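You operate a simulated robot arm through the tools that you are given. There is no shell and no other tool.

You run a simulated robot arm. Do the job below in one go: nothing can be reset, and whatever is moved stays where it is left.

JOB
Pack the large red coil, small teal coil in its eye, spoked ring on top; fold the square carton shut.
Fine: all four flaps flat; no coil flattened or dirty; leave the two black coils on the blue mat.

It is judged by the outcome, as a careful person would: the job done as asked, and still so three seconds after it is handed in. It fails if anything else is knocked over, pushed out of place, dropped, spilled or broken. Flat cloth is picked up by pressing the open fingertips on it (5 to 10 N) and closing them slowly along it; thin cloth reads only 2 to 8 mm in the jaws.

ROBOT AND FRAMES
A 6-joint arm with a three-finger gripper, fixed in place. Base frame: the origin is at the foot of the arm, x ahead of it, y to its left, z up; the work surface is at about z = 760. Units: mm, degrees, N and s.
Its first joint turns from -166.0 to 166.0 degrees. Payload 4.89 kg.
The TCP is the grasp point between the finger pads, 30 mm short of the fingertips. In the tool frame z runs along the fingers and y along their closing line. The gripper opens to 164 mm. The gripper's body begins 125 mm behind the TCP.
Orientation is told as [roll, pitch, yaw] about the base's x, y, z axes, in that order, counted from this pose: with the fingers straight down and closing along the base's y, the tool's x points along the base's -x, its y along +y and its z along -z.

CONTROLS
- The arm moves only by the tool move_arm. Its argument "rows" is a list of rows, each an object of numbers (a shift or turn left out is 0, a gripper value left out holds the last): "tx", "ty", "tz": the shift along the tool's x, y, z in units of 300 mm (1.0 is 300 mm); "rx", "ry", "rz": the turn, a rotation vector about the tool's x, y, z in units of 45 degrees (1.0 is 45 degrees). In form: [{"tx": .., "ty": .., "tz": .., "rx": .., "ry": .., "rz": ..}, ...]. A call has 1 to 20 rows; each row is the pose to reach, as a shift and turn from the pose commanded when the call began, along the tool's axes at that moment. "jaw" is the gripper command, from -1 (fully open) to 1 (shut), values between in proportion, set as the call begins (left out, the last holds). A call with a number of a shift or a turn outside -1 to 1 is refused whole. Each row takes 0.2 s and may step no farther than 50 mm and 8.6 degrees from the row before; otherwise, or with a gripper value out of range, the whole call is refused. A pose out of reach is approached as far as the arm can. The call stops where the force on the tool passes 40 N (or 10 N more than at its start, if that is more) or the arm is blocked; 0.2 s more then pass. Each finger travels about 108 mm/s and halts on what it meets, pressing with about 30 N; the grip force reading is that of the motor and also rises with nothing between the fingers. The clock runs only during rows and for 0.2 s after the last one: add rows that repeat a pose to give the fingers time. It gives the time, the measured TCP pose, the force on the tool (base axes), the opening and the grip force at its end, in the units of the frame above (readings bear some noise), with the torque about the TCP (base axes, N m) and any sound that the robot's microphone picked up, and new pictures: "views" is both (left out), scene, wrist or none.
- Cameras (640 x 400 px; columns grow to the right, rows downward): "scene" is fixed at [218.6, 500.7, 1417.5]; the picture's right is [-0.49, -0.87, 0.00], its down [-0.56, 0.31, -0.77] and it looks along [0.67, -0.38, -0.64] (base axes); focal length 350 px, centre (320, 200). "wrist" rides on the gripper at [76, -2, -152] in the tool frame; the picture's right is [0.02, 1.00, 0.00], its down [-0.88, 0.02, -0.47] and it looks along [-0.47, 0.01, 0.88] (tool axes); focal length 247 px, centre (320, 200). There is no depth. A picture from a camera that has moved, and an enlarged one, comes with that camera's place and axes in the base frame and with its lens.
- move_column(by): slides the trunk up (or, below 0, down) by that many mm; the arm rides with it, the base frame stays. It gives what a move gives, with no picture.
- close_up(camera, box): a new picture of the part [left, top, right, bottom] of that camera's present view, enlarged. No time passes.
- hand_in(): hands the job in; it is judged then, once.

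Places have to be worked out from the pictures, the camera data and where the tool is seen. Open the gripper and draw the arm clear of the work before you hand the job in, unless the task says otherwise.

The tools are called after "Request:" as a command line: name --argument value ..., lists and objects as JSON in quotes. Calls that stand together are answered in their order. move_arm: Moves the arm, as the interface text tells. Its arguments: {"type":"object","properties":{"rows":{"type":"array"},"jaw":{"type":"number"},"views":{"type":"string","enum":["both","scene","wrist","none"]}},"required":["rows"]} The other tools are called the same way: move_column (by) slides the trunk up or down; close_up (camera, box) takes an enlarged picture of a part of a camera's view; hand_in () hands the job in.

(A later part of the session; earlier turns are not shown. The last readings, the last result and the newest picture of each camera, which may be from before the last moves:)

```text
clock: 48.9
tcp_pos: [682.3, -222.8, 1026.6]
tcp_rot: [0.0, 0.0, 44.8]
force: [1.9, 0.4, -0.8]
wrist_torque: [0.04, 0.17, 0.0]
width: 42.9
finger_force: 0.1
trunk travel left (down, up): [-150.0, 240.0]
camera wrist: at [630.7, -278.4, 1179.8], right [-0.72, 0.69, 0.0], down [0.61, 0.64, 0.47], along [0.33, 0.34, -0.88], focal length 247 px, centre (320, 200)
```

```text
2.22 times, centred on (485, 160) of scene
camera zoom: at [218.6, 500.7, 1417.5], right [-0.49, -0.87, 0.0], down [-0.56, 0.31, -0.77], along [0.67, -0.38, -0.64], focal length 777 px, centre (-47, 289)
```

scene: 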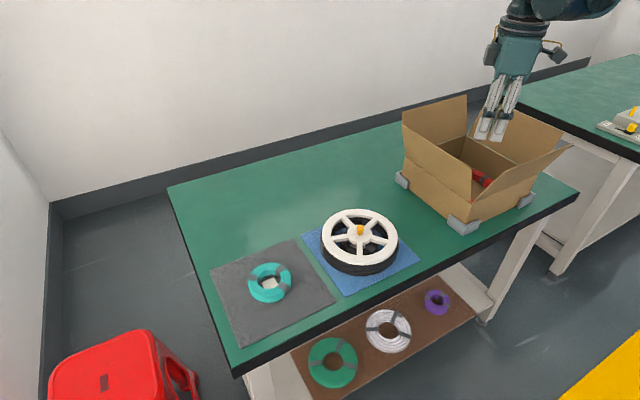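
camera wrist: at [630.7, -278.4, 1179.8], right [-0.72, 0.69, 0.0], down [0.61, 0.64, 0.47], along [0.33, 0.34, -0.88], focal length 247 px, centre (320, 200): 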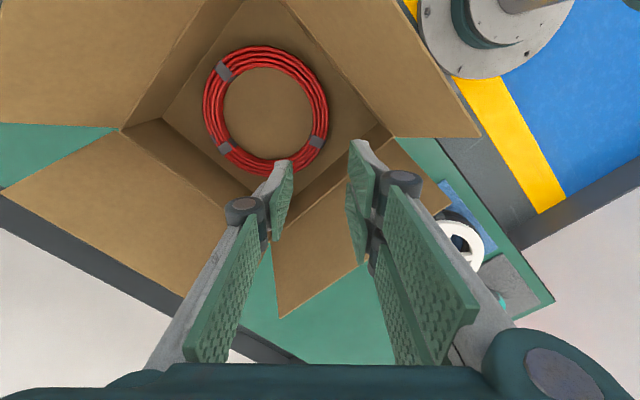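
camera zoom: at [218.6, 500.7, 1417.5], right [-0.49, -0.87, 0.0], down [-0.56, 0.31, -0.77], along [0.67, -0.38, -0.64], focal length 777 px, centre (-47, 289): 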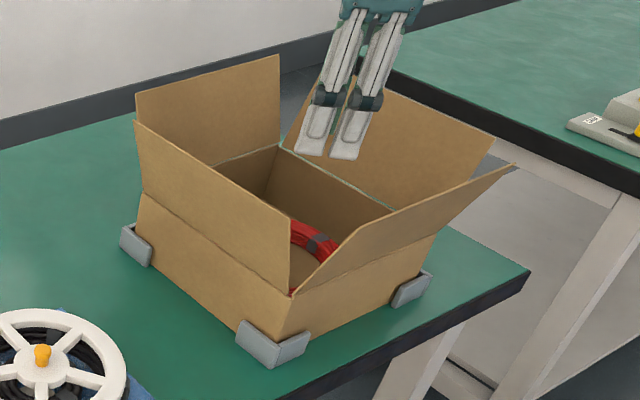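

The red coil lies flat in the middle of the carton, with the flaps and carton undisturbed. Next is the teal coil. The strap-free part of its ring faces the same 45° direction, so I'm keeping this yaw and travelling back above it.

Request:
move_arm --rows '[{"tx": 0.0, "ty": 0.0, "tz": -0.1}, {"tx": -0.09, "ty": 0.092, "tz": -0.1}, {"tx": -0.19, "ty": 0.195, "tz": -0.1}, {"tx": -0.29, "ty": 0.298, "tz": -0.1}, {"tx": -0.39, "ty": 0.4, "tz": -0.1}, {"tx": -0.49, "ty": 0.503, "tz": -0.1}, {"tx": -0.59, "ty": 0.606, "tz": -0.1}, {"tx": -0.66, "ty": 0.678, "tz": -0.1}, {"tx": -0.707, "ty": 0.726, "tz": -0.1}]' --views "none"

Request:
move_arm --rows '[{"tx": -0.09, "ty": 0.092, "tz": 0.0}, {"tx": -0.19, "ty": 0.195, "tz": 0.05}, {"tx": -0.29, "ty": 0.298, "tz": 0.1}, {"tx": -0.39, "ty": 0.4, "tz": 0.15}, {"tx": -0.49, "ty": 0.503, "tz": 0.2}, {"tx": -0.58, "ty": 0.596, "tz": 0.27}, {"tx": -0.65, "ty": 0.668, "tz": 0.35}, {"tx": -0.707, "ty": 0.726, "tz": 0.43}]' --views "both"

Request:
close_up --camera "wrist" --box '[160, 20, 440, 240]'

```text
clock: 50.9
tcp_pos: [678.7, 82.7, 1057.7]
tcp_rot: [0.0, 0.0, 44.9]
force: [-0.3, 0.7, 0.8]
wrist_torque: [0.05, 0.0, 0.0]
width: 42.5
finger_force: 0.0
trunk travel left (down, up): [-150.0, 240.0]
```

```text
clock: 52.7
tcp_pos: [673.2, 385.1, 928.6]
tcp_rot: [0.1, 0.0, 44.9]
force: [-0.4, -0.6, 1.1]
wrist_torque: [0.16, -0.14, -0.02]
width: 42.3
finger_force: 0.2
trunk travel left (down, up): [-150.0, 240.0]
camera wrist: at [620.7, 330.8, 1081.2], right [-0.72, 0.69, 0.0], down [0.61, 0.64, 0.47], along [0.33, 0.34, -0.88], focal length 247 px, centre (320, 200)
```

scene: 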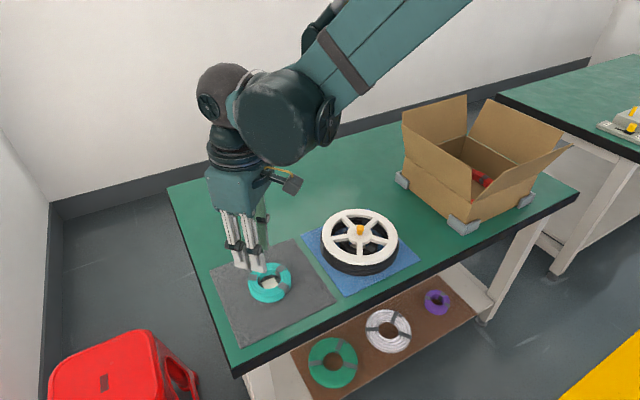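
wrist: 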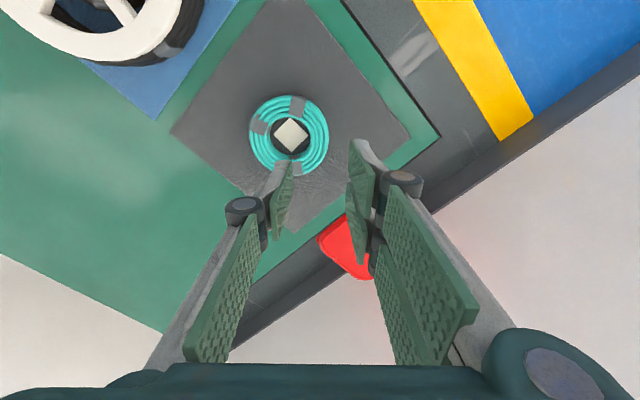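

```text
1.82 times, centred on (300, 130) of wrist
camera zoom: at [620.7, 330.8, 1081.2], right [-0.72, 0.69, 0.0], down [0.61, 0.64, 0.47], along [0.33, 0.34, -0.88], focal length 449 px, centre (356, 327)
```

zoom: 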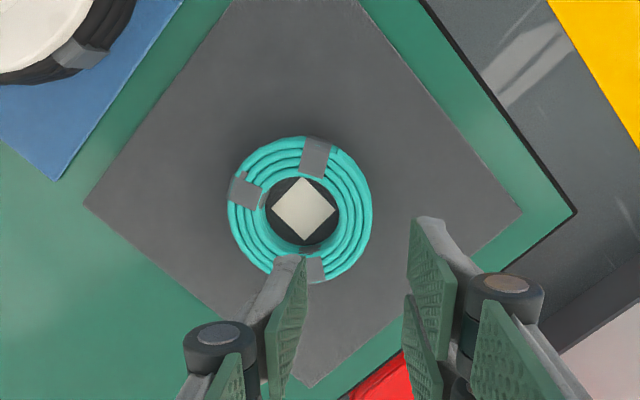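

The tool axis lands mid-bundle on the teal coil, between its straps, with about 10 mm clearance on each side. I'm descending to tip z≈765.

Request:
move_arm --rows '[{"tz": 0.12}, {"tz": 0.24}, {"tz": 0.33}, {"tz": 0.38}, {"tz": 0.41}, {"tz": 0.43}, {"tz": 0.443}]' --views "both"

Request:
close_up --camera "wrist" --box '[160, 60, 440, 280]'

Request:
close_up --camera "scene" --box '[200, 210, 340, 330]'

```text
clock: 54.3
tcp_pos: [674.3, 387.2, 794.5]
tcp_rot: [0.0, -0.1, 44.9]
force: [-0.5, -0.5, -0.1]
wrist_torque: [0.01, -0.02, -0.02]
width: 42.8
finger_force: 0.0
trunk travel left (down, up): [-150.0, 240.0]
camera wrist: at [621.6, 331.0, 947.3], right [-0.72, 0.69, 0.0], down [0.61, 0.64, 0.47], along [0.33, 0.34, -0.88], focal length 247 px, centre (320, 200)
```

scene: 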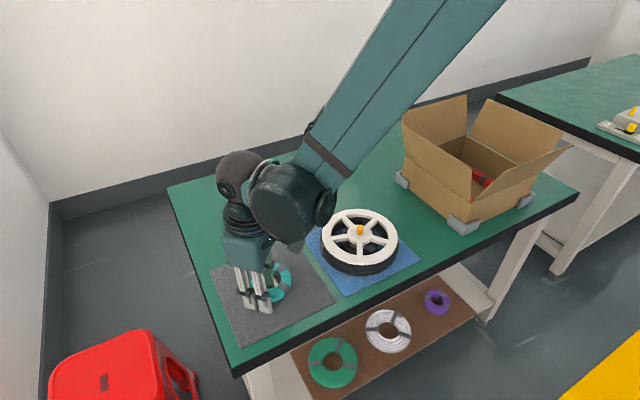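
wrist: 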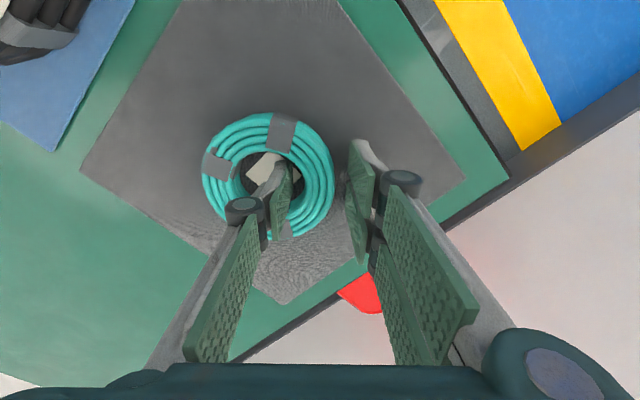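

```text
1.82 times, centred on (300, 170) of wrist
camera zoom: at [621.6, 331.0, 947.3], right [-0.72, 0.69, 0.0], down [0.61, 0.64, 0.47], along [0.33, 0.34, -0.88], focal length 449 px, centre (356, 254)
```

zoom: 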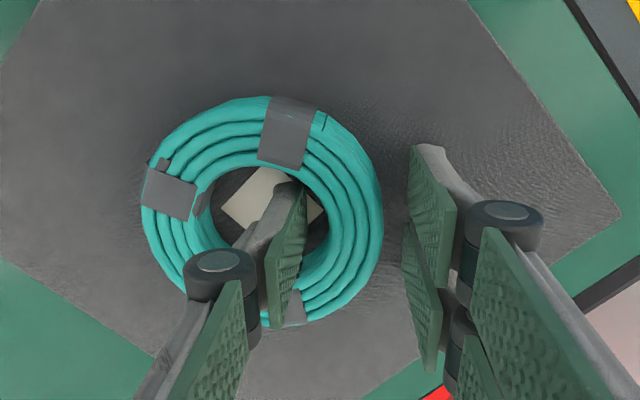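

```text
3.33 times, centred on (270, 270) of scene
camera zoom: at [218.6, 500.7, 1417.5], right [-0.49, -0.87, 0.0], down [-0.56, 0.31, -0.77], along [0.67, -0.38, -0.64], focal length 1165 px, centre (487, -33)
```

zoom: 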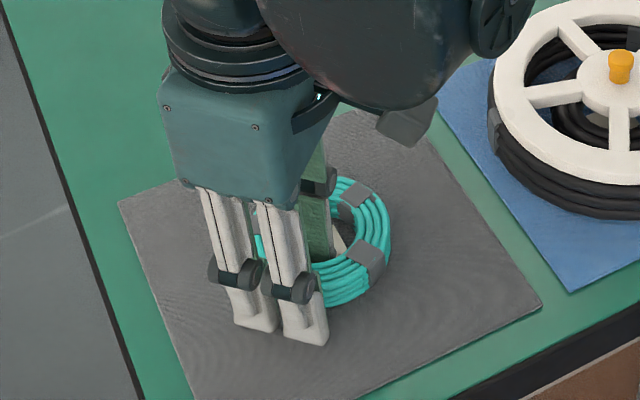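

The tines straddle the teal bundle with no contact force. I'm closing on it and then lifting 12 mm.

Request:
move_arm --rows '[{}, {}, {}]' --jaw 0.8 --views "wrist"

Request:
move_arm --rows '[{"tz": -0.01}, {"tz": -0.02}, {"tz": -0.03}, {"tz": -0.04}]' --views "both"

Request:
close_up --camera "wrist" --box '[160, 60, 440, 280]'

Request:
close_up --camera "scene" --box '[200, 210, 340, 330]'

```text
clock: 55.1
tcp_pos: [674.9, 384.8, 794.0]
tcp_rot: [0.0, 0.0, 44.9]
force: [-0.6, 0.5, -0.5]
wrist_torque: [0.01, 0.03, 0.01]
width: 22.7
finger_force: 29.8
trunk travel left (down, up): [-150.0, 240.0]
camera wrist: at [621.6, 331.0, 947.4], right [-0.72, 0.69, 0.0], down [0.61, 0.64, 0.47], along [0.33, 0.34, -0.88], focal length 247 px, centre (320, 200)
```

wrist: 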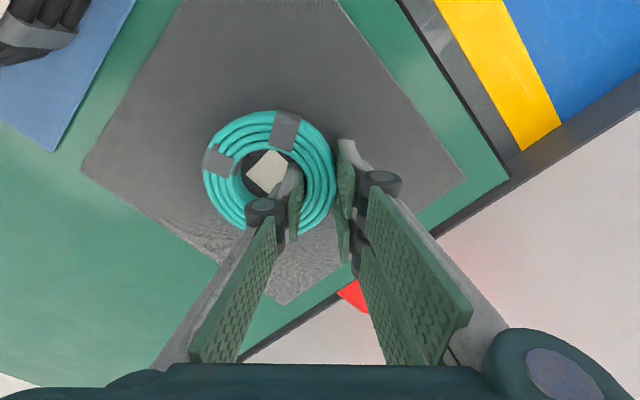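

```text
clock: 56.1
tcp_pos: [673.7, 385.9, 806.9]
tcp_rot: [0.0, 0.1, 44.9]
force: [0.7, -0.4, 0.4]
wrist_torque: [-0.01, 0.02, 0.01]
width: 22.6
finger_force: 30.1
trunk travel left (down, up): [-150.0, 240.0]
camera wrist: at [621.8, 331.2, 959.7], right [-0.72, 0.69, 0.0], down [0.61, 0.64, 0.47], along [0.33, 0.34, -0.88], focal length 247 px, centre (320, 200)
```

scene: 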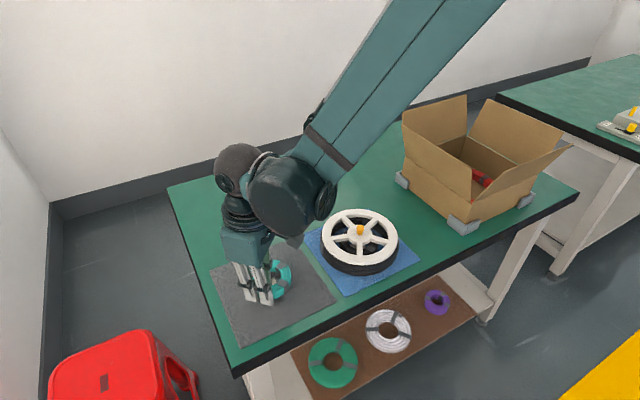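
wrist: 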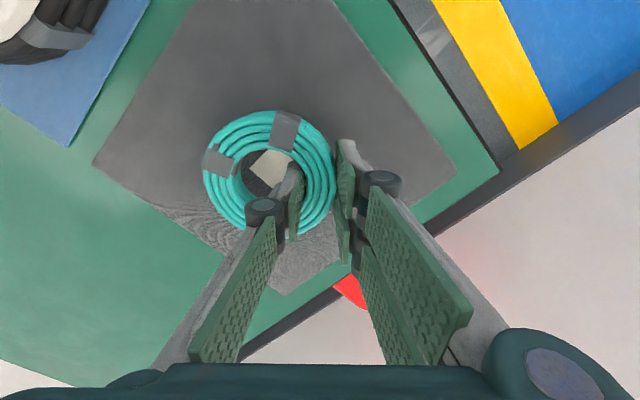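

```text
1.82 times, centred on (300, 170) of wrist
camera zoom: at [621.8, 331.2, 959.7], right [-0.72, 0.69, 0.0], down [0.61, 0.64, 0.47], along [0.33, 0.34, -0.88], focal length 449 px, centre (356, 254)
```

zoom: 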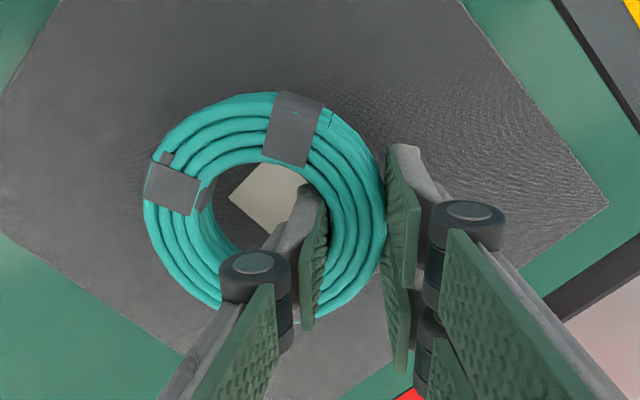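

```text
3.33 times, centred on (270, 270) of scene
camera zoom: at [218.6, 500.7, 1417.5], right [-0.49, -0.87, 0.0], down [-0.56, 0.31, -0.77], along [0.67, -0.38, -0.64], focal length 1165 px, centre (487, -33)
```

zoom: 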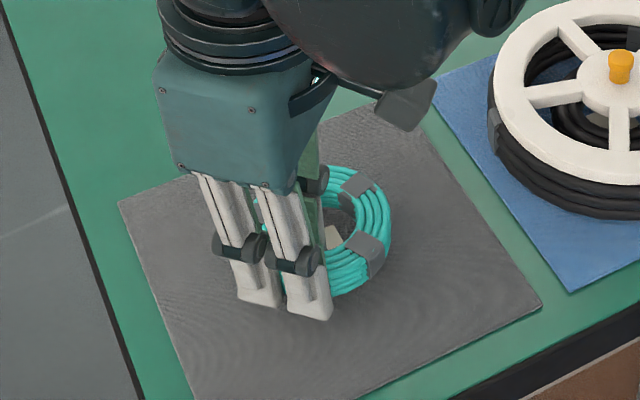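

The teal coil is held level. I'm raising it to a safe height and carrying it over to the carton.

Request:
move_arm --rows '[{"tz": -0.1}, {"tz": -0.25}, {"tz": -0.4}, {"tz": -0.55}, {"tz": -0.7}, {"tz": -0.81}, {"tz": -0.83}]' --views "none"

Request:
move_arm --rows '[{"tx": 0.05, "ty": -0.058}, {"tx": 0.14, "ty": -0.161}, {"tx": 0.24, "ty": -0.276}, {"tx": 0.34, "ty": -0.391}, {"tx": 0.44, "ty": -0.506}, {"tx": 0.54, "ty": -0.621}, {"tx": 0.63, "ty": -0.725}, {"tx": 0.706, "ty": -0.8127}]' --views "none"

Request:
move_arm --rows '[{"tx": 0.08, "ty": -0.092}, {"tx": 0.18, "ty": -0.207}, {"tx": 0.28, "ty": -0.322}, {"tx": 0.38, "ty": -0.437}, {"tx": 0.48, "ty": -0.552}, {"tx": 0.58, "ty": -0.667}, {"tx": 0.66, "ty": -0.76}, {"tx": 0.706, "ty": -0.8127}, {"tx": 0.706, "ty": -0.8127}]' --views "both"

Request:
close_up --camera "wrist" --box '[100, 20, 440, 260]'

```text
clock: 57.7
tcp_pos: [674.1, 385.3, 1056.1]
tcp_rot: [0.0, 0.0, 44.8]
force: [0.4, -0.1, -0.8]
wrist_torque: [0.07, 0.0, -0.02]
width: 22.8
finger_force: 30.0
trunk travel left (down, up): [-150.0, 240.0]
```

```text
clock: 59.5
tcp_pos: [696.6, 64.2, 1056.5]
tcp_rot: [-0.1, 0.0, 45.0]
force: [-0.3, 1.3, -1.1]
wrist_torque: [-0.17, -0.01, -0.01]
width: 22.8
finger_force: 29.9
trunk travel left (down, up): [-150.0, 240.0]
```

```text
clock: 61.5
tcp_pos: [719.2, -258.5, 1055.5]
tcp_rot: [-0.1, 0.0, 44.9]
force: [-0.1, 0.6, -0.8]
wrist_torque: [0.06, 0.03, 0.0]
width: 22.9
finger_force: 29.4
trunk travel left (down, up): [-150.0, 240.0]
camera wrist: at [666.5, -313.1, 1208.8], right [-0.72, 0.69, 0.0], down [0.61, 0.64, 0.47], along [0.33, 0.34, -0.88], focal length 247 px, centre (320, 200)
```

scene: 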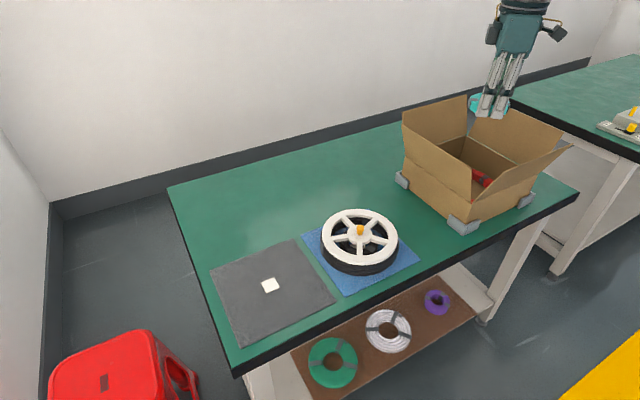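
wrist: 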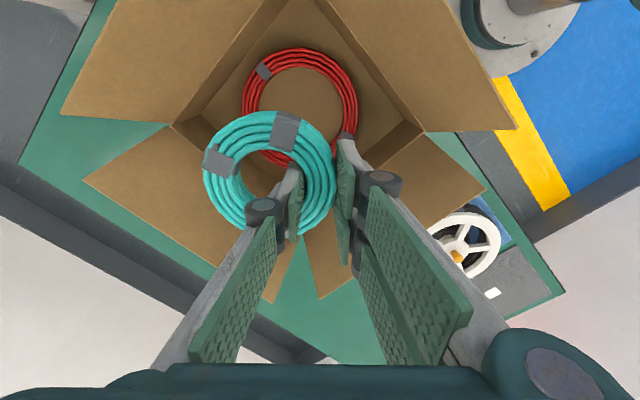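

```text
1.67 times, centred on (270, 140) of wrist
camera zoom: at [666.5, -313.1, 1208.8], right [-0.72, 0.69, 0.0], down [0.61, 0.64, 0.47], along [0.33, 0.34, -0.88], focal length 412 px, centre (403, 300)
```

zoom: 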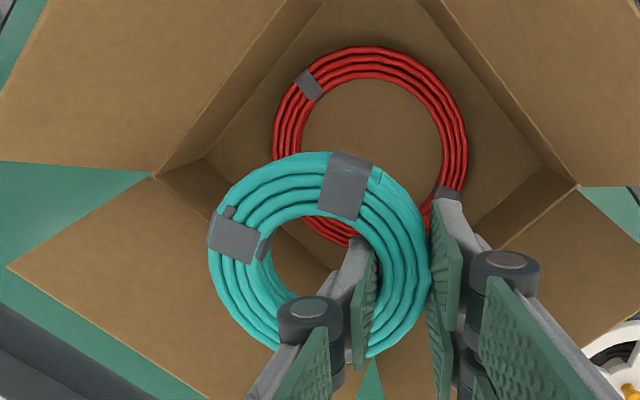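

The mat now shows only its flat white tag, and the teal coil is held over the carton. I'm lowering to just above the rim to refine its alignment with the red coil's eye.

Request:
move_arm --rows '[{"tz": 0.1}, {"tz": 0.22}, {"tz": 0.34}, {"tz": 0.44}, {"tz": 0.5}]' --views "both"

Request:
close_up --camera "wrist" --box '[100, 0, 440, 240]'

Request:
close_up --camera "scene" --box '[380, 70, 590, 250]'

```text
clock: 62.7
tcp_pos: [720.2, -257.7, 905.1]
tcp_rot: [0.0, 0.0, 44.9]
force: [0.4, -0.2, -0.7]
wrist_torque: [0.0, -0.01, 0.0]
width: 22.6
finger_force: 30.1
trunk travel left (down, up): [-150.0, 240.0]
camera wrist: at [666.8, -313.4, 1058.5], right [-0.72, 0.69, 0.0], down [0.61, 0.64, 0.47], along [0.33, 0.34, -0.88], focal length 247 px, centre (320, 200)
```

scene: 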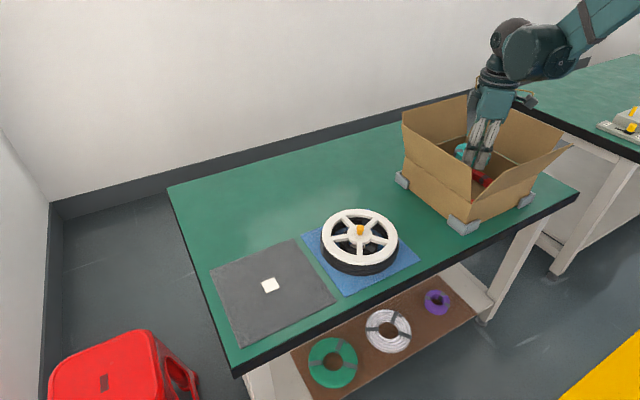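
wrist: 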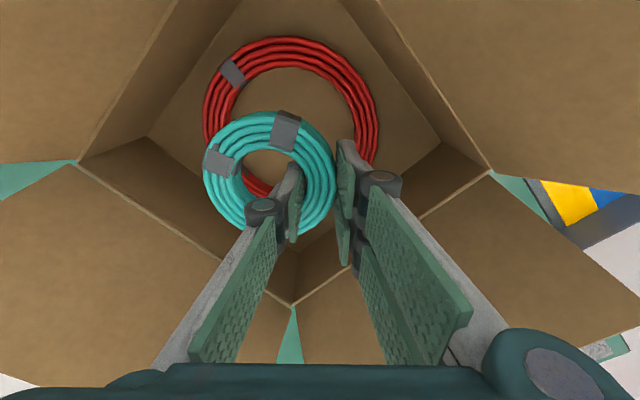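

```text
1.67 times, centred on (270, 120) of wrist
camera zoom: at [666.8, -313.4, 1058.5], right [-0.72, 0.69, 0.0], down [0.61, 0.64, 0.47], along [0.33, 0.34, -0.88], focal length 412 px, centre (403, 333)
```

zoom: 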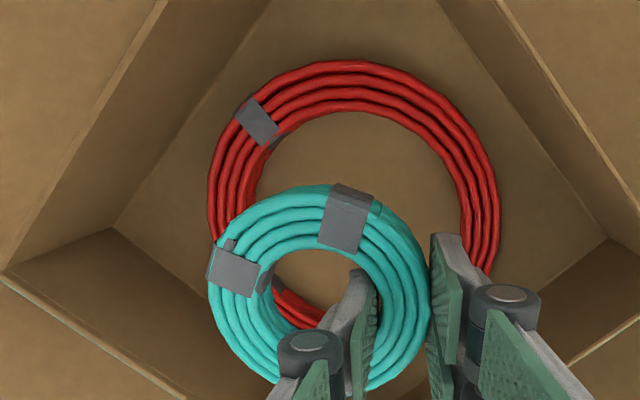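

```text
2.22 times, centred on (485, 160) of scene
camera zoom: at [218.6, 500.7, 1417.5], right [-0.49, -0.87, 0.0], down [-0.56, 0.31, -0.77], along [0.67, -0.38, -0.64], focal length 777 px, centre (-47, 289)
```

zoom: 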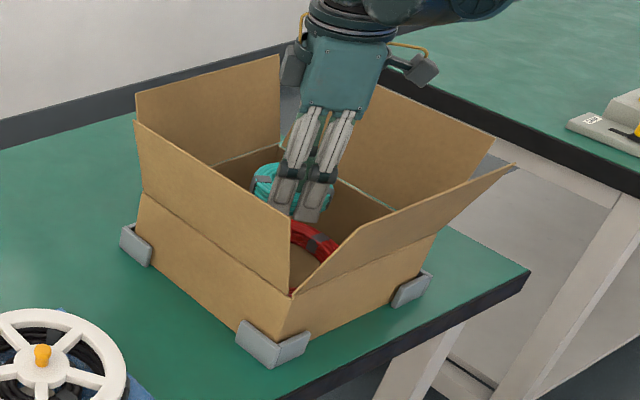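

The red eye's centre is about 4 mm along tool +x from the teal's centre. I'll shift by that, with a few mm extra away from the grip side to leave the outer tines room. Then I'll lower to about 10 mm above the red coil's top.

Request:
move_arm --rows '[{"tx": 0.0133, "ty": -0.0117, "tz": 0.03}, {"tx": 0.0133, "ty": -0.0117, "tz": 0.1}, {"tx": 0.0133, "ty": -0.0117, "tz": 0.16}, {"tx": 0.0133, "ty": -0.0117, "tz": 0.2}, {"tx": 0.0133, "ty": -0.0117, "tz": 0.22}]' --views "wrist"

Request:
close_up --camera "wrist" --box '[100, 0, 440, 240]'

```text
clock: 63.9
tcp_pos: [718.4, -263.3, 839.3]
tcp_rot: [0.0, 0.0, 44.8]
force: [-0.2, -0.1, -0.9]
wrist_torque: [0.01, -0.01, -0.02]
width: 22.8
finger_force: 30.0
trunk travel left (down, up): [-150.0, 240.0]
camera wrist: at [666.3, -318.9, 993.1], right [-0.72, 0.69, 0.0], down [0.61, 0.64, 0.47], along [0.33, 0.34, -0.88], focal length 247 px, centre (320, 200)
```

wrist: 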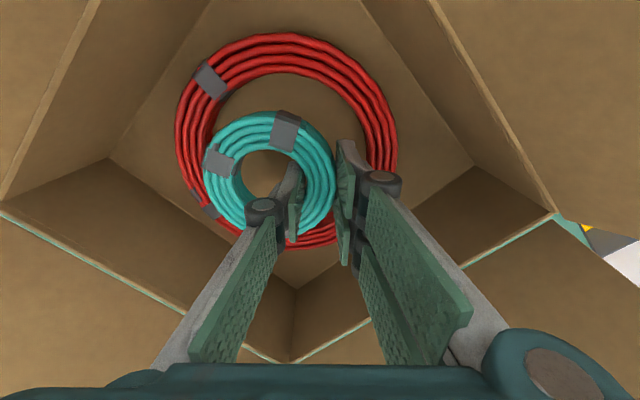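

```text
1.67 times, centred on (270, 120) of wrist
camera zoom: at [666.3, -318.9, 993.1], right [-0.72, 0.69, 0.0], down [0.61, 0.64, 0.47], along [0.33, 0.34, -0.88], focal length 412 px, centre (403, 333)
```

zoom: 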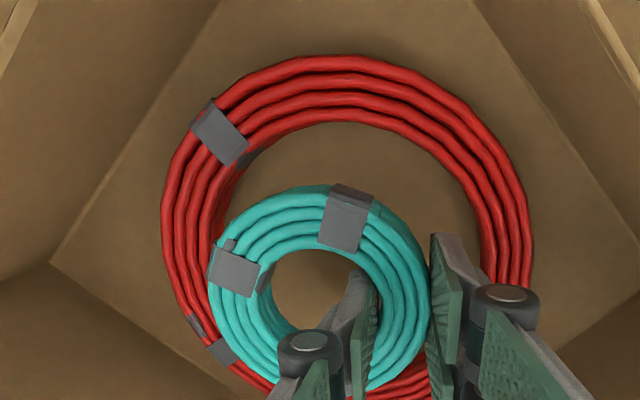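

Alignment is good: the teal sits laterally centred in the red eye and about 6 mm back from the grip side. I'm lowering further in gentle steps.

Request:
move_arm --rows '[{"tz": 0.04}, {"tz": 0.07}, {"tz": 0.09}, {"tz": 0.105}, {"tz": 0.118}, {"tz": 0.127}]' --views "wrist"

Request:
close_up --camera "wrist" --box '[100, 0, 440, 240]'

```text
clock: 65.3
tcp_pos: [719.1, -263.3, 801.3]
tcp_rot: [0.0, 0.0, 44.9]
force: [-1.1, -0.6, -0.9]
wrist_torque: [0.04, 0.02, -0.03]
width: 22.8
finger_force: 30.2
trunk travel left (down, up): [-150.0, 240.0]
camera wrist: at [666.7, -318.6, 954.9], right [-0.72, 0.69, 0.0], down [0.61, 0.64, 0.47], along [0.33, 0.34, -0.88], focal length 247 px, centre (320, 200)
```

wrist: 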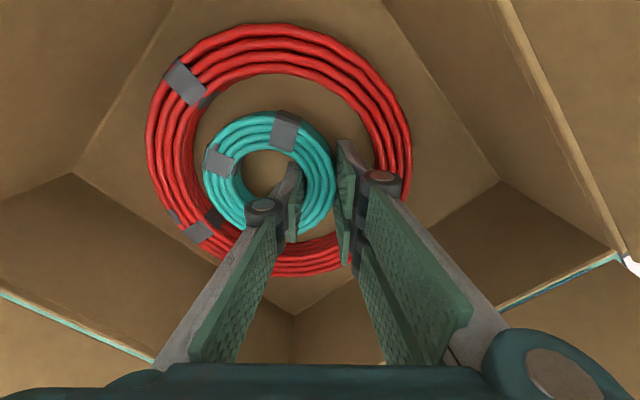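

```text
1.67 times, centred on (270, 120) of wrist
camera zoom: at [666.7, -318.6, 954.9], right [-0.72, 0.69, 0.0], down [0.61, 0.64, 0.47], along [0.33, 0.34, -0.88], focal length 412 px, centre (403, 333)
```

zoom: 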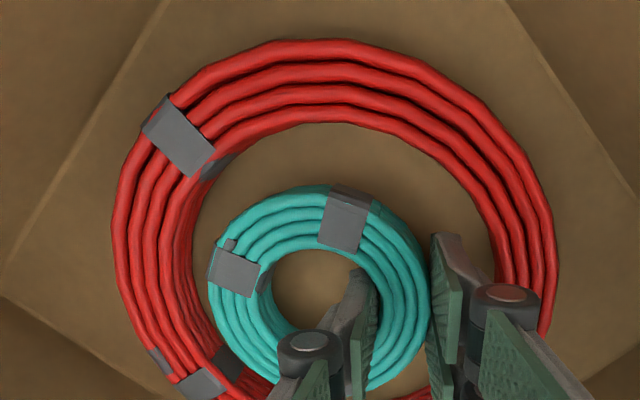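

The teal coil is inside the red eye with clearance all round and no contact. I'm making the last few millimetres down to the floor.

Request:
move_arm --rows '[{"tz": 0.005}, {"tz": 0.01}, {"tz": 0.015}]' --views "none"

Request:
move_arm --rows '[{"tz": 0.004}, {"tz": 0.006}]' --views "wrist"

```text
clock: 66.1
tcp_pos: [717.7, -262.9, 796.4]
tcp_rot: [-0.1, 0.0, 45.0]
force: [0.3, 0.7, -1.2]
wrist_torque: [0.02, -0.02, 0.0]
width: 22.5
finger_force: 30.0
trunk travel left (down, up): [-150.0, 240.0]
```

```text
clock: 66.7
tcp_pos: [718.0, -263.5, 795.3]
tcp_rot: [0.0, -0.1, 44.9]
force: [-0.3, 1.3, 1.1]
wrist_torque: [0.02, -0.02, 0.03]
width: 22.8
finger_force: 29.2
trunk travel left (down, up): [-150.0, 240.0]
camera wrist: at [666.2, -318.9, 948.4], right [-0.72, 0.69, 0.0], down [0.61, 0.64, 0.47], along [0.33, 0.34, -0.88], focal length 247 px, centre (320, 200)
```

wrist: 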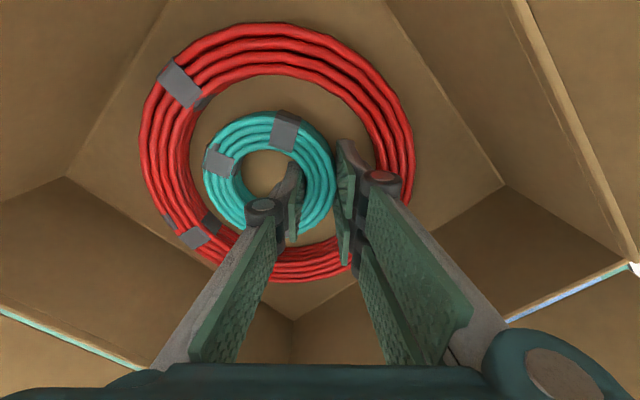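

The floor has taken the weight. I'm opening only to about 34 mm so the outer tines stay clear of the red coil, then withdrawing straight up.

Request:
move_arm --rows '[{}, {}]' --jaw 0.585 --views "wrist"

Request:
move_arm --rows '[{"tz": -0.015}, {"tz": -0.04}, {"tz": -0.08}, {"tz": -0.14}, {"tz": -0.24}, {"tz": -0.38}, {"tz": -0.53}, {"tz": -0.68}, {"tz": -0.83}]' --views "both"

Request:
close_up --camera "wrist" --box '[120, 0, 440, 220]'

```text
clock: 67.3
tcp_pos: [719.5, -264.1, 794.0]
tcp_rot: [0.0, 0.0, 44.8]
force: [0.0, -0.2, 0.1]
wrist_torque: [0.01, -0.02, 0.03]
width: 34.1
finger_force: 0.1
trunk travel left (down, up): [-150.0, 240.0]
camera wrist: at [666.3, -318.9, 948.3], right [-0.72, 0.69, 0.0], down [0.61, 0.64, 0.47], along [0.33, 0.34, -0.88], focal length 247 px, centre (320, 200)
```

wrist: 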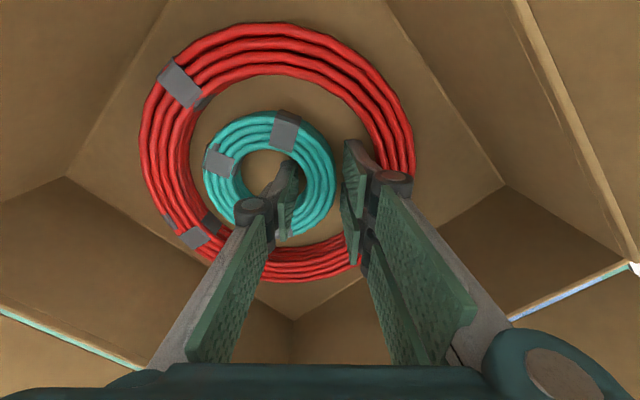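

```text
clock: 69.3
tcp_pos: [717.3, -263.3, 1044.4]
tcp_rot: [0.1, -0.1, 44.9]
force: [1.2, -0.7, 0.5]
wrist_torque: [0.09, 0.12, -0.02]
width: 34.0
finger_force: 0.1
trunk travel left (down, up): [-150.0, 240.0]
camera wrist: at [666.2, -318.8, 1197.3], right [-0.72, 0.69, 0.0], down [0.61, 0.64, 0.47], along [0.33, 0.34, -0.88], focal length 247 px, centre (320, 200)
```

scene: 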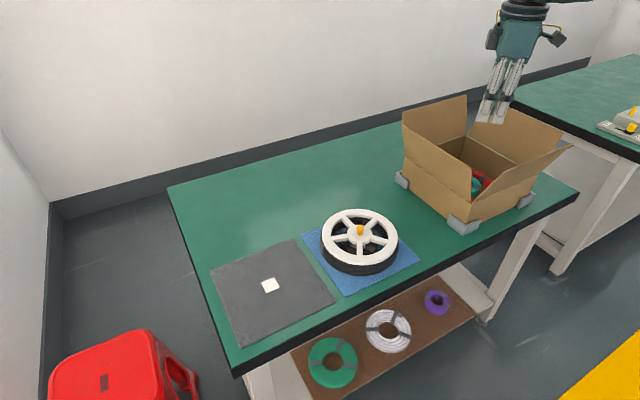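
wrist: 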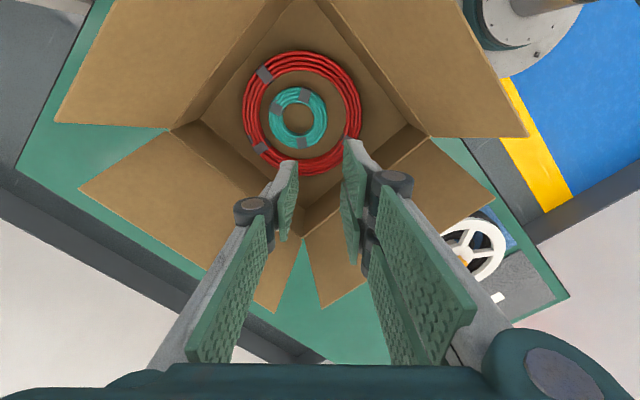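

```text
1.82 times, centred on (280, 110) of wrist
camera zoom: at [666.2, -318.8, 1197.3], right [-0.72, 0.69, 0.0], down [0.61, 0.64, 0.47], along [0.33, 0.34, -0.88], focal length 449 px, centre (393, 364)
```

zoom: 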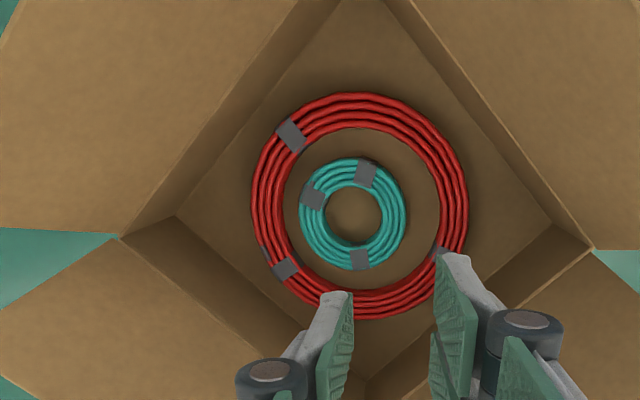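

Both coils lie flat with the teal inside the red eye. Now the spoked ring: I'm moving above its orange knob, near (699, 117), and turning the tool back to 0°.

Request:
move_arm --rows '[{"tx": -0.06, "ty": 0.066, "rz": 0.08}, {"tx": -0.16, "ty": 0.176, "rz": 0.19}, {"tx": -0.26, "ty": 0.287, "rz": 0.3}, {"tx": -0.36, "ty": 0.397, "rz": 0.42}, {"tx": -0.46, "ty": 0.507, "rz": 0.54}, {"tx": -0.56, "ty": 0.617, "rz": 0.66}, {"tx": -0.66, "ty": 0.727, "tz": 0.03, "rz": 0.78}, {"tx": -0.75, "ty": 0.827, "tz": 0.1, "rz": 0.89}, {"tx": -0.82, "ty": 0.903, "tz": 0.2, "rz": 1.0}, {"tx": -0.852, "ty": 0.939, "tz": 0.28, "rz": 1.0}]' --jaw 0.4 --views "both"

Request:
close_up --camera "wrist" --box '[200, 20, 440, 240]'

```text
clock: 71.5
tcp_pos: [699.7, 115.2, 961.1]
tcp_rot: [-0.1, -0.1, -0.1]
force: [-0.8, -0.4, 0.7]
wrist_torque: [0.1, -0.11, 0.02]
width: 49.3
finger_force: 0.1
trunk travel left (down, up): [-150.0, 240.0]
camera wrist: at [624.4, 114.6, 1113.5], right [-0.02, 1.0, 0.0], down [0.88, 0.02, 0.47], along [0.47, 0.01, -0.88], focal length 247 px, centre (320, 200)
```

scene: 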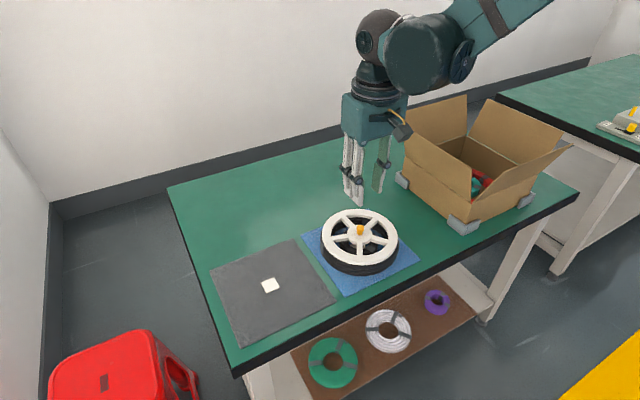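
wrist: 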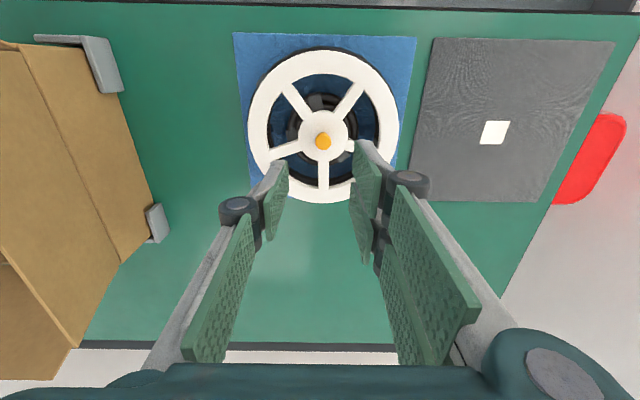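

```text
1.82 times, centred on (320, 130) of wrist
camera zoom: at [624.4, 114.6, 1113.5], right [-0.02, 1.0, 0.0], down [0.88, 0.02, 0.47], along [0.47, 0.01, -0.88], focal length 449 px, centre (320, 327)
```

zoom: 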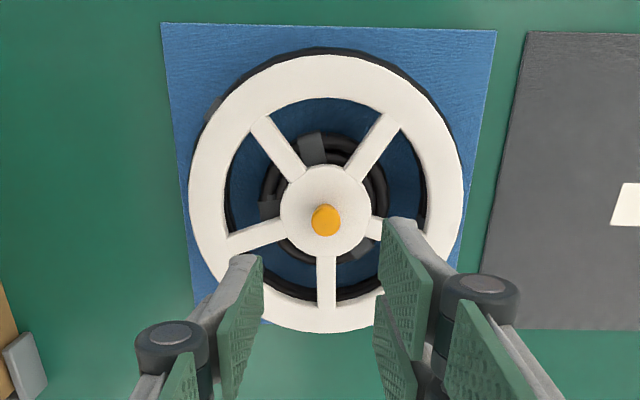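

The knob centre projects about 3.5 mm to −x and 3.3 mm to +y of the tool axis, so it is near (696, 118.5). I'm correcting and descending to just above the knob for another check.

Request:
move_arm --rows '[{"tx": 0.012, "ty": 0.011, "tz": 0.1}, {"tx": 0.012, "ty": 0.011, "tz": 0.2}, {"tx": 0.012, "ty": 0.011, "tz": 0.27}, {"tx": 0.012, "ty": 0.011, "tz": 0.3}]' --views "both"

Request:
close_up --camera "wrist" --box '[240, 80, 420, 240]'

Request:
close_up --camera "scene" --box '[300, 160, 430, 290]'

```text
clock: 72.5
tcp_pos: [697.1, 118.7, 870.2]
tcp_rot: [0.0, 0.0, -0.1]
force: [1.2, 0.1, -0.1]
wrist_torque: [-0.01, 0.03, 0.0]
width: 49.1
finger_force: 0.0
trunk travel left (down, up): [-150.0, 240.0]
camera wrist: at [620.6, 118.2, 1023.8], right [-0.02, 1.0, 0.0], down [0.88, 0.02, 0.47], along [0.47, 0.01, -0.88], focal length 247 px, centre (320, 200)
```

scene: 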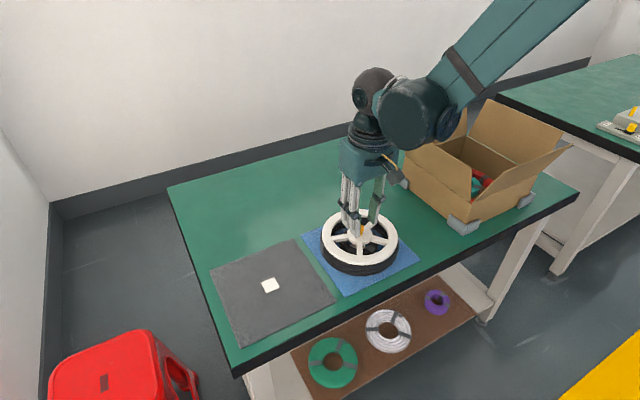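
wrist: 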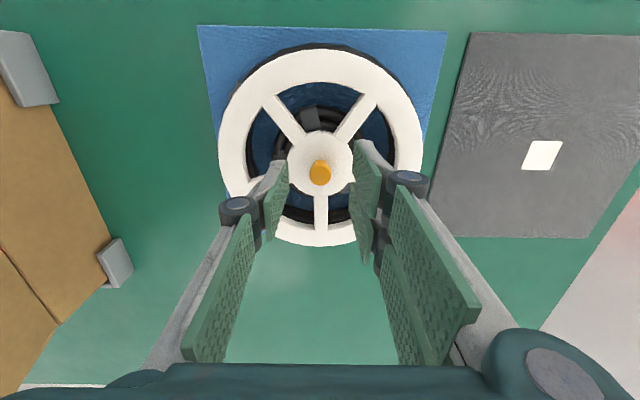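

```text
2.50 times, centred on (330, 160) of wrist
camera zoom: at [620.6, 118.2, 1023.8], right [-0.02, 1.0, 0.0], down [0.88, 0.02, 0.47], along [0.47, 0.01, -0.88], focal length 617 px, centre (295, 300)
```

zoom: 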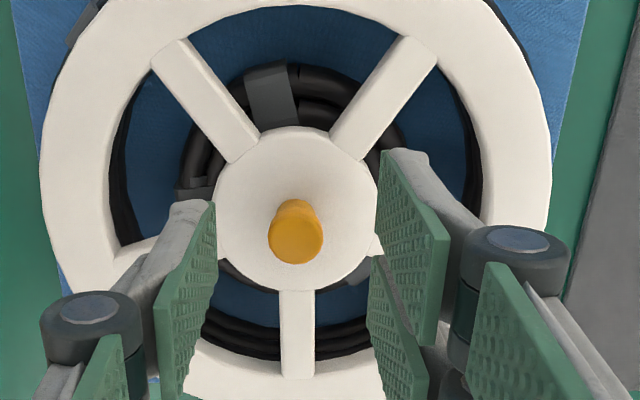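

```text
3.08 times, centred on (365, 225) of scene
camera zoom: at [218.6, 500.7, 1417.5], right [-0.49, -0.87, 0.0], down [-0.56, 0.31, -0.77], along [0.67, -0.38, -0.64], focal length 1076 px, centre (182, 123)
```

zoom: 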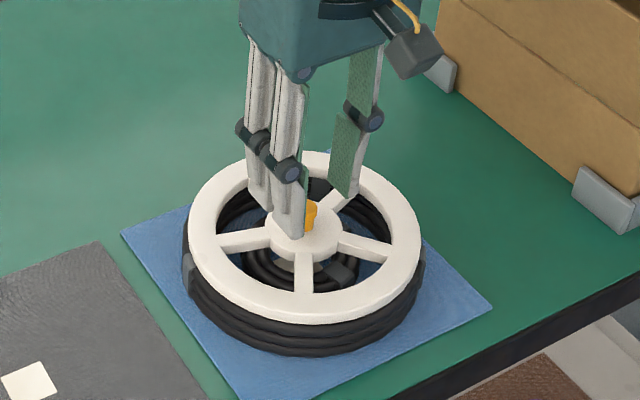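

The tool axis lines up with the hub. The knob is about 18 mm across with its top near z 840 and the hub near z 810. I'm descending so the tips stop about 5 mm above the hub.

Request:
move_arm --rows '[{"tz": 0.02}, {"tz": 0.04}, {"tz": 0.06}, {"tz": 0.07}, {"tz": 0.08}]' --views "wrist"

Request:
close_up --camera "scene" --box '[300, 160, 430, 290]'

```text
clock: 73.7
tcp_pos: [696.8, 118.7, 846.6]
tcp_rot: [0.1, 0.0, 0.0]
force: [-0.2, 0.3, -0.7]
wrist_torque: [0.0, 0.0, 0.02]
width: 49.1
finger_force: 0.1
trunk travel left (down, up): [-150.0, 240.0]
camera wrist: at [620.9, 117.9, 999.4], right [-0.02, 1.0, 0.0], down [0.88, 0.02, 0.47], along [0.47, 0.01, -0.88], focal length 247 px, centre (320, 200)
```

wrist: 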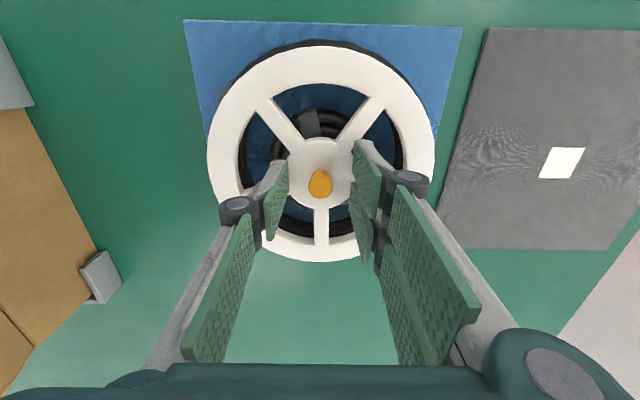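

```text
3.08 times, centred on (365, 225) of scene
camera zoom: at [218.6, 500.7, 1417.5], right [-0.49, -0.87, 0.0], down [-0.56, 0.31, -0.77], along [0.67, -0.38, -0.64], focal length 1076 px, centre (182, 123)
```

zoom: 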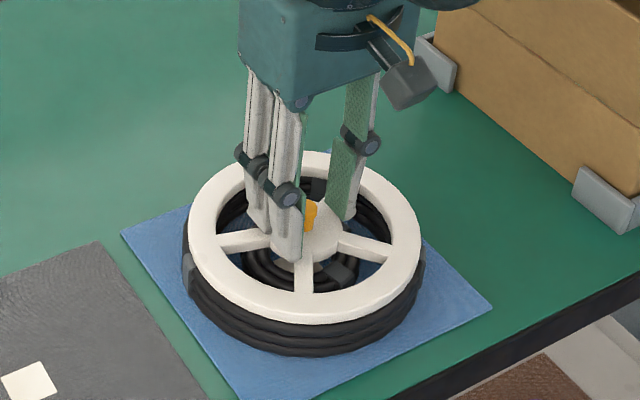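

No contact so far. I'm closing on the knob and lifting slowly by 10 mm.

Request:
move_arm --rows '[{}, {}, {}]' --jaw 1.0 --views "wrist"

Request:
move_arm --rows '[{"tz": -0.007}, {"tz": -0.014}, {"tz": -0.021}, {"tz": -0.028}, {"tz": -0.035}]' --views "both"

Request:
close_up --camera "scene" --box '[300, 160, 430, 290]'

Request:
close_up --camera "wrist" --box '[200, 20, 440, 260]'

```text
clock: 74.5
tcp_pos: [697.2, 119.0, 846.0]
tcp_rot: [0.0, -0.1, -0.2]
force: [-0.2, 0.3, -0.6]
wrist_torque: [0.01, 0.03, 0.0]
width: 17.1
finger_force: 29.5
trunk travel left (down, up): [-150.0, 240.0]
camera wrist: at [620.8, 117.9, 999.5], right [-0.02, 1.0, 0.0], down [0.88, 0.02, 0.47], along [0.47, 0.01, -0.88], focal length 247 px, centre (320, 200)
```

wrist: 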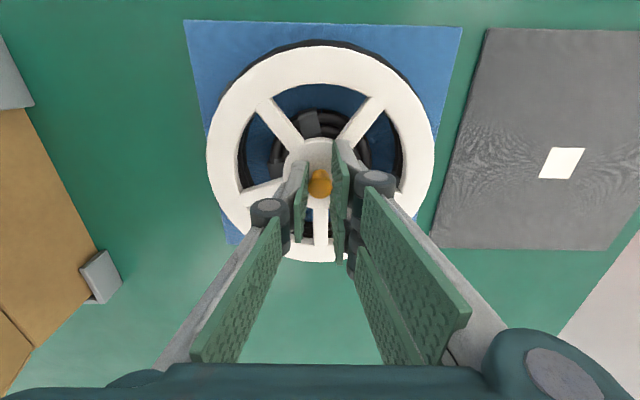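

```text
clock: 75.7
tcp_pos: [696.3, 118.7, 856.4]
tcp_rot: [0.0, 0.0, 0.0]
force: [-0.2, -0.3, -0.5]
wrist_torque: [-0.02, 0.03, 0.02]
width: 17.0
finger_force: 30.3
trunk travel left (down, up): [-150.0, 240.0]
camera wrist: at [621.0, 118.2, 1009.9], right [-0.02, 1.0, 0.0], down [0.88, 0.02, 0.47], along [0.47, 0.01, -0.88], focal length 247 px, centre (320, 200)
```

scene: 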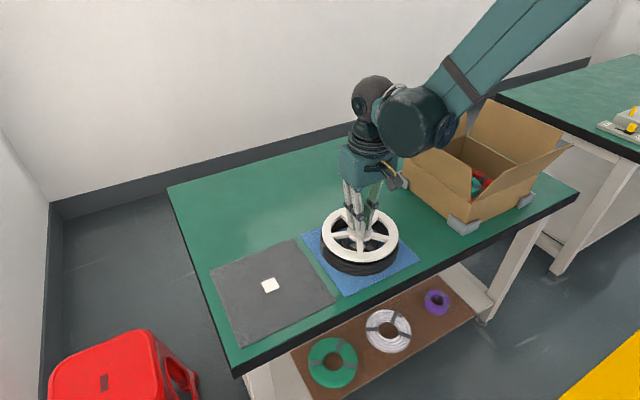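
wrist: 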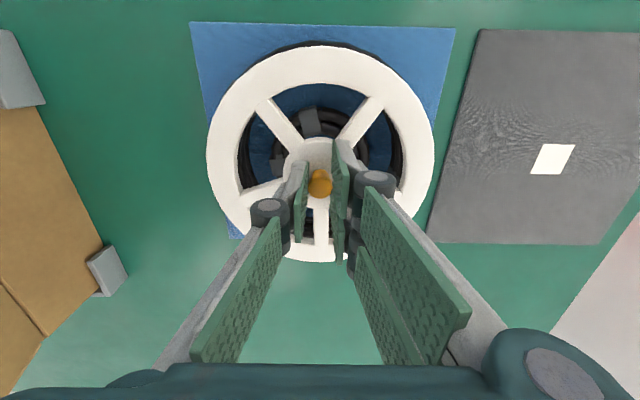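

```text
3.08 times, centred on (365, 225) of scene
camera zoom: at [218.6, 500.7, 1417.5], right [-0.49, -0.87, 0.0], down [-0.56, 0.31, -0.77], along [0.67, -0.38, -0.64], focal length 1076 px, centre (182, 123)
```

zoom: 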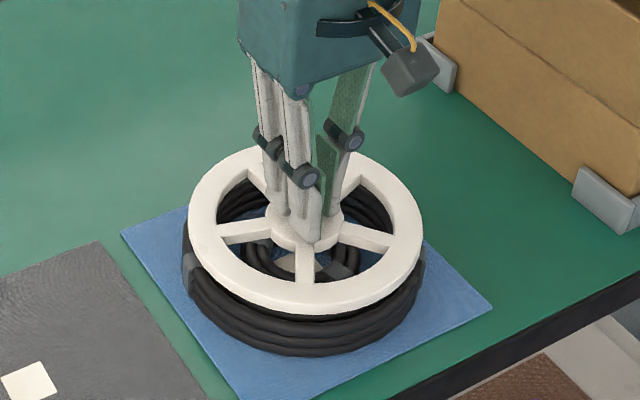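

```text
1.67 times, centred on (320, 140) of wrist
camera zoom: at [621.0, 118.2, 1009.9], right [-0.02, 1.0, 0.0], down [0.88, 0.02, 0.47], along [0.47, 0.01, -0.88], focal length 412 px, centre (320, 300)
```

zoom: 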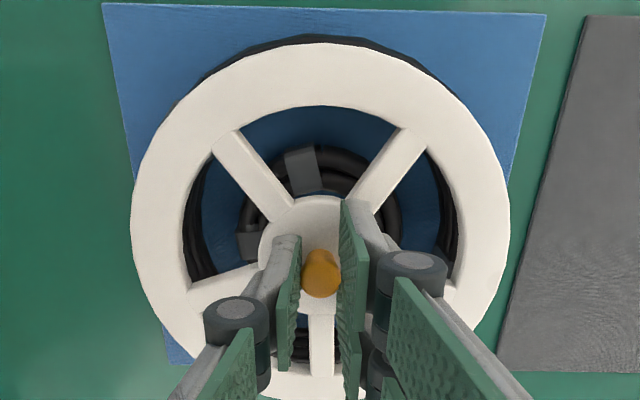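

The ring lifted cleanly and level, and the black coils stay on the blue mat. I'm raising it and carrying it over the carton.

Request:
move_arm --rows '[{"tz": -0.06}, {"tz": -0.16}, {"tz": -0.28}, {"tz": -0.4}, {"tz": -0.52}, {"tz": -0.62}, {"tz": -0.68}]' --views "none"

Request:
move_arm --rows '[{"tx": -0.007, "ty": -0.07}, {"tx": -0.02, "ty": -0.19}, {"tx": -0.034, "ty": -0.32}, {"tx": -0.048, "ty": -0.45}, {"tx": -0.06, "ty": -0.57}, {"tx": -0.0715, "ty": -0.67}]' --views "none"

Request:
move_arm --rows '[{"tx": -0.012, "ty": -0.11}, {"tx": -0.025, "ty": -0.24}, {"tx": -0.039, "ty": -0.37}, {"tx": -0.052, "ty": -0.49}, {"tx": -0.062, "ty": -0.59}, {"tx": -0.0715, "ty": -0.67}, {"tx": -0.0715, "ty": -0.67}]' --views "both"

Request:
close_up --camera "wrist" --box '[160, 0, 480, 260]'

```text
clock: 77.3
tcp_pos: [696.9, 118.3, 1060.2]
tcp_rot: [0.0, 0.0, 0.0]
force: [1.1, 1.5, -1.3]
wrist_torque: [0.02, 0.08, 0.0]
width: 17.0
finger_force: 30.3
trunk travel left (down, up): [-150.0, 240.0]
```

```text
clock: 78.7
tcp_pos: [717.9, -81.0, 1061.2]
tcp_rot: [0.0, 0.0, 0.0]
force: [-0.5, 1.3, -0.5]
wrist_torque: [-0.13, -0.04, -0.03]
width: 16.8
finger_force: 30.2
trunk travel left (down, up): [-150.0, 240.0]
```

```text
clock: 80.3
tcp_pos: [738.9, -283.5, 1060.3]
tcp_rot: [0.1, 0.0, -0.1]
force: [0.8, 0.1, -0.6]
wrist_torque: [0.02, -0.01, 0.02]
width: 17.1
finger_force: 30.0
trunk travel left (down, up): [-150.0, 240.0]
camera wrist: at [663.3, -284.0, 1213.8], right [-0.02, 1.0, 0.0], down [0.88, 0.02, 0.47], along [0.47, 0.01, -0.88], focal length 247 px, centre (320, 200)
```

scene: 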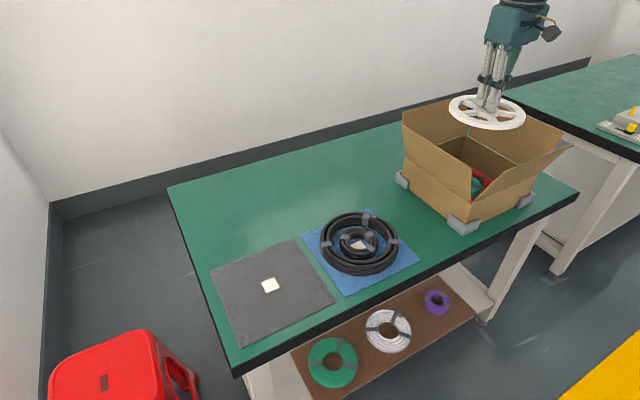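
wrist: 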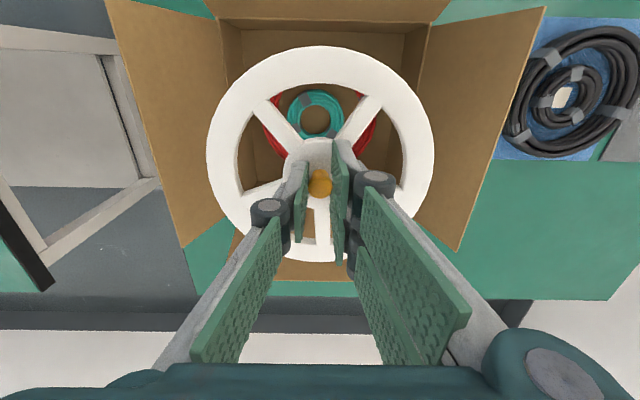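

```text
1.54 times, centred on (320, 130) of wrist
camera zoom: at [663.3, -284.0, 1213.8], right [-0.02, 1.0, 0.0], down [0.88, 0.02, 0.47], along [0.47, 0.01, -0.88], focal length 380 px, centre (320, 308)
```

zoom: 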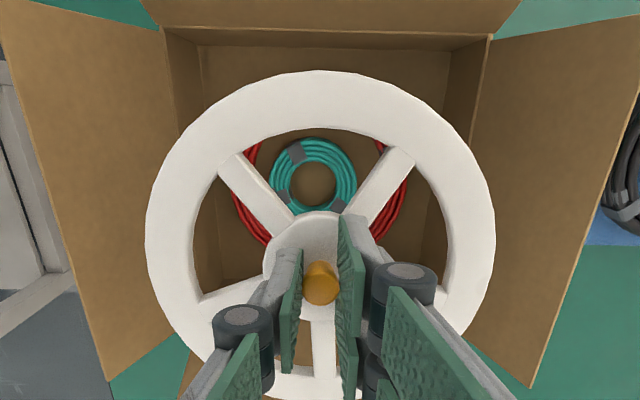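

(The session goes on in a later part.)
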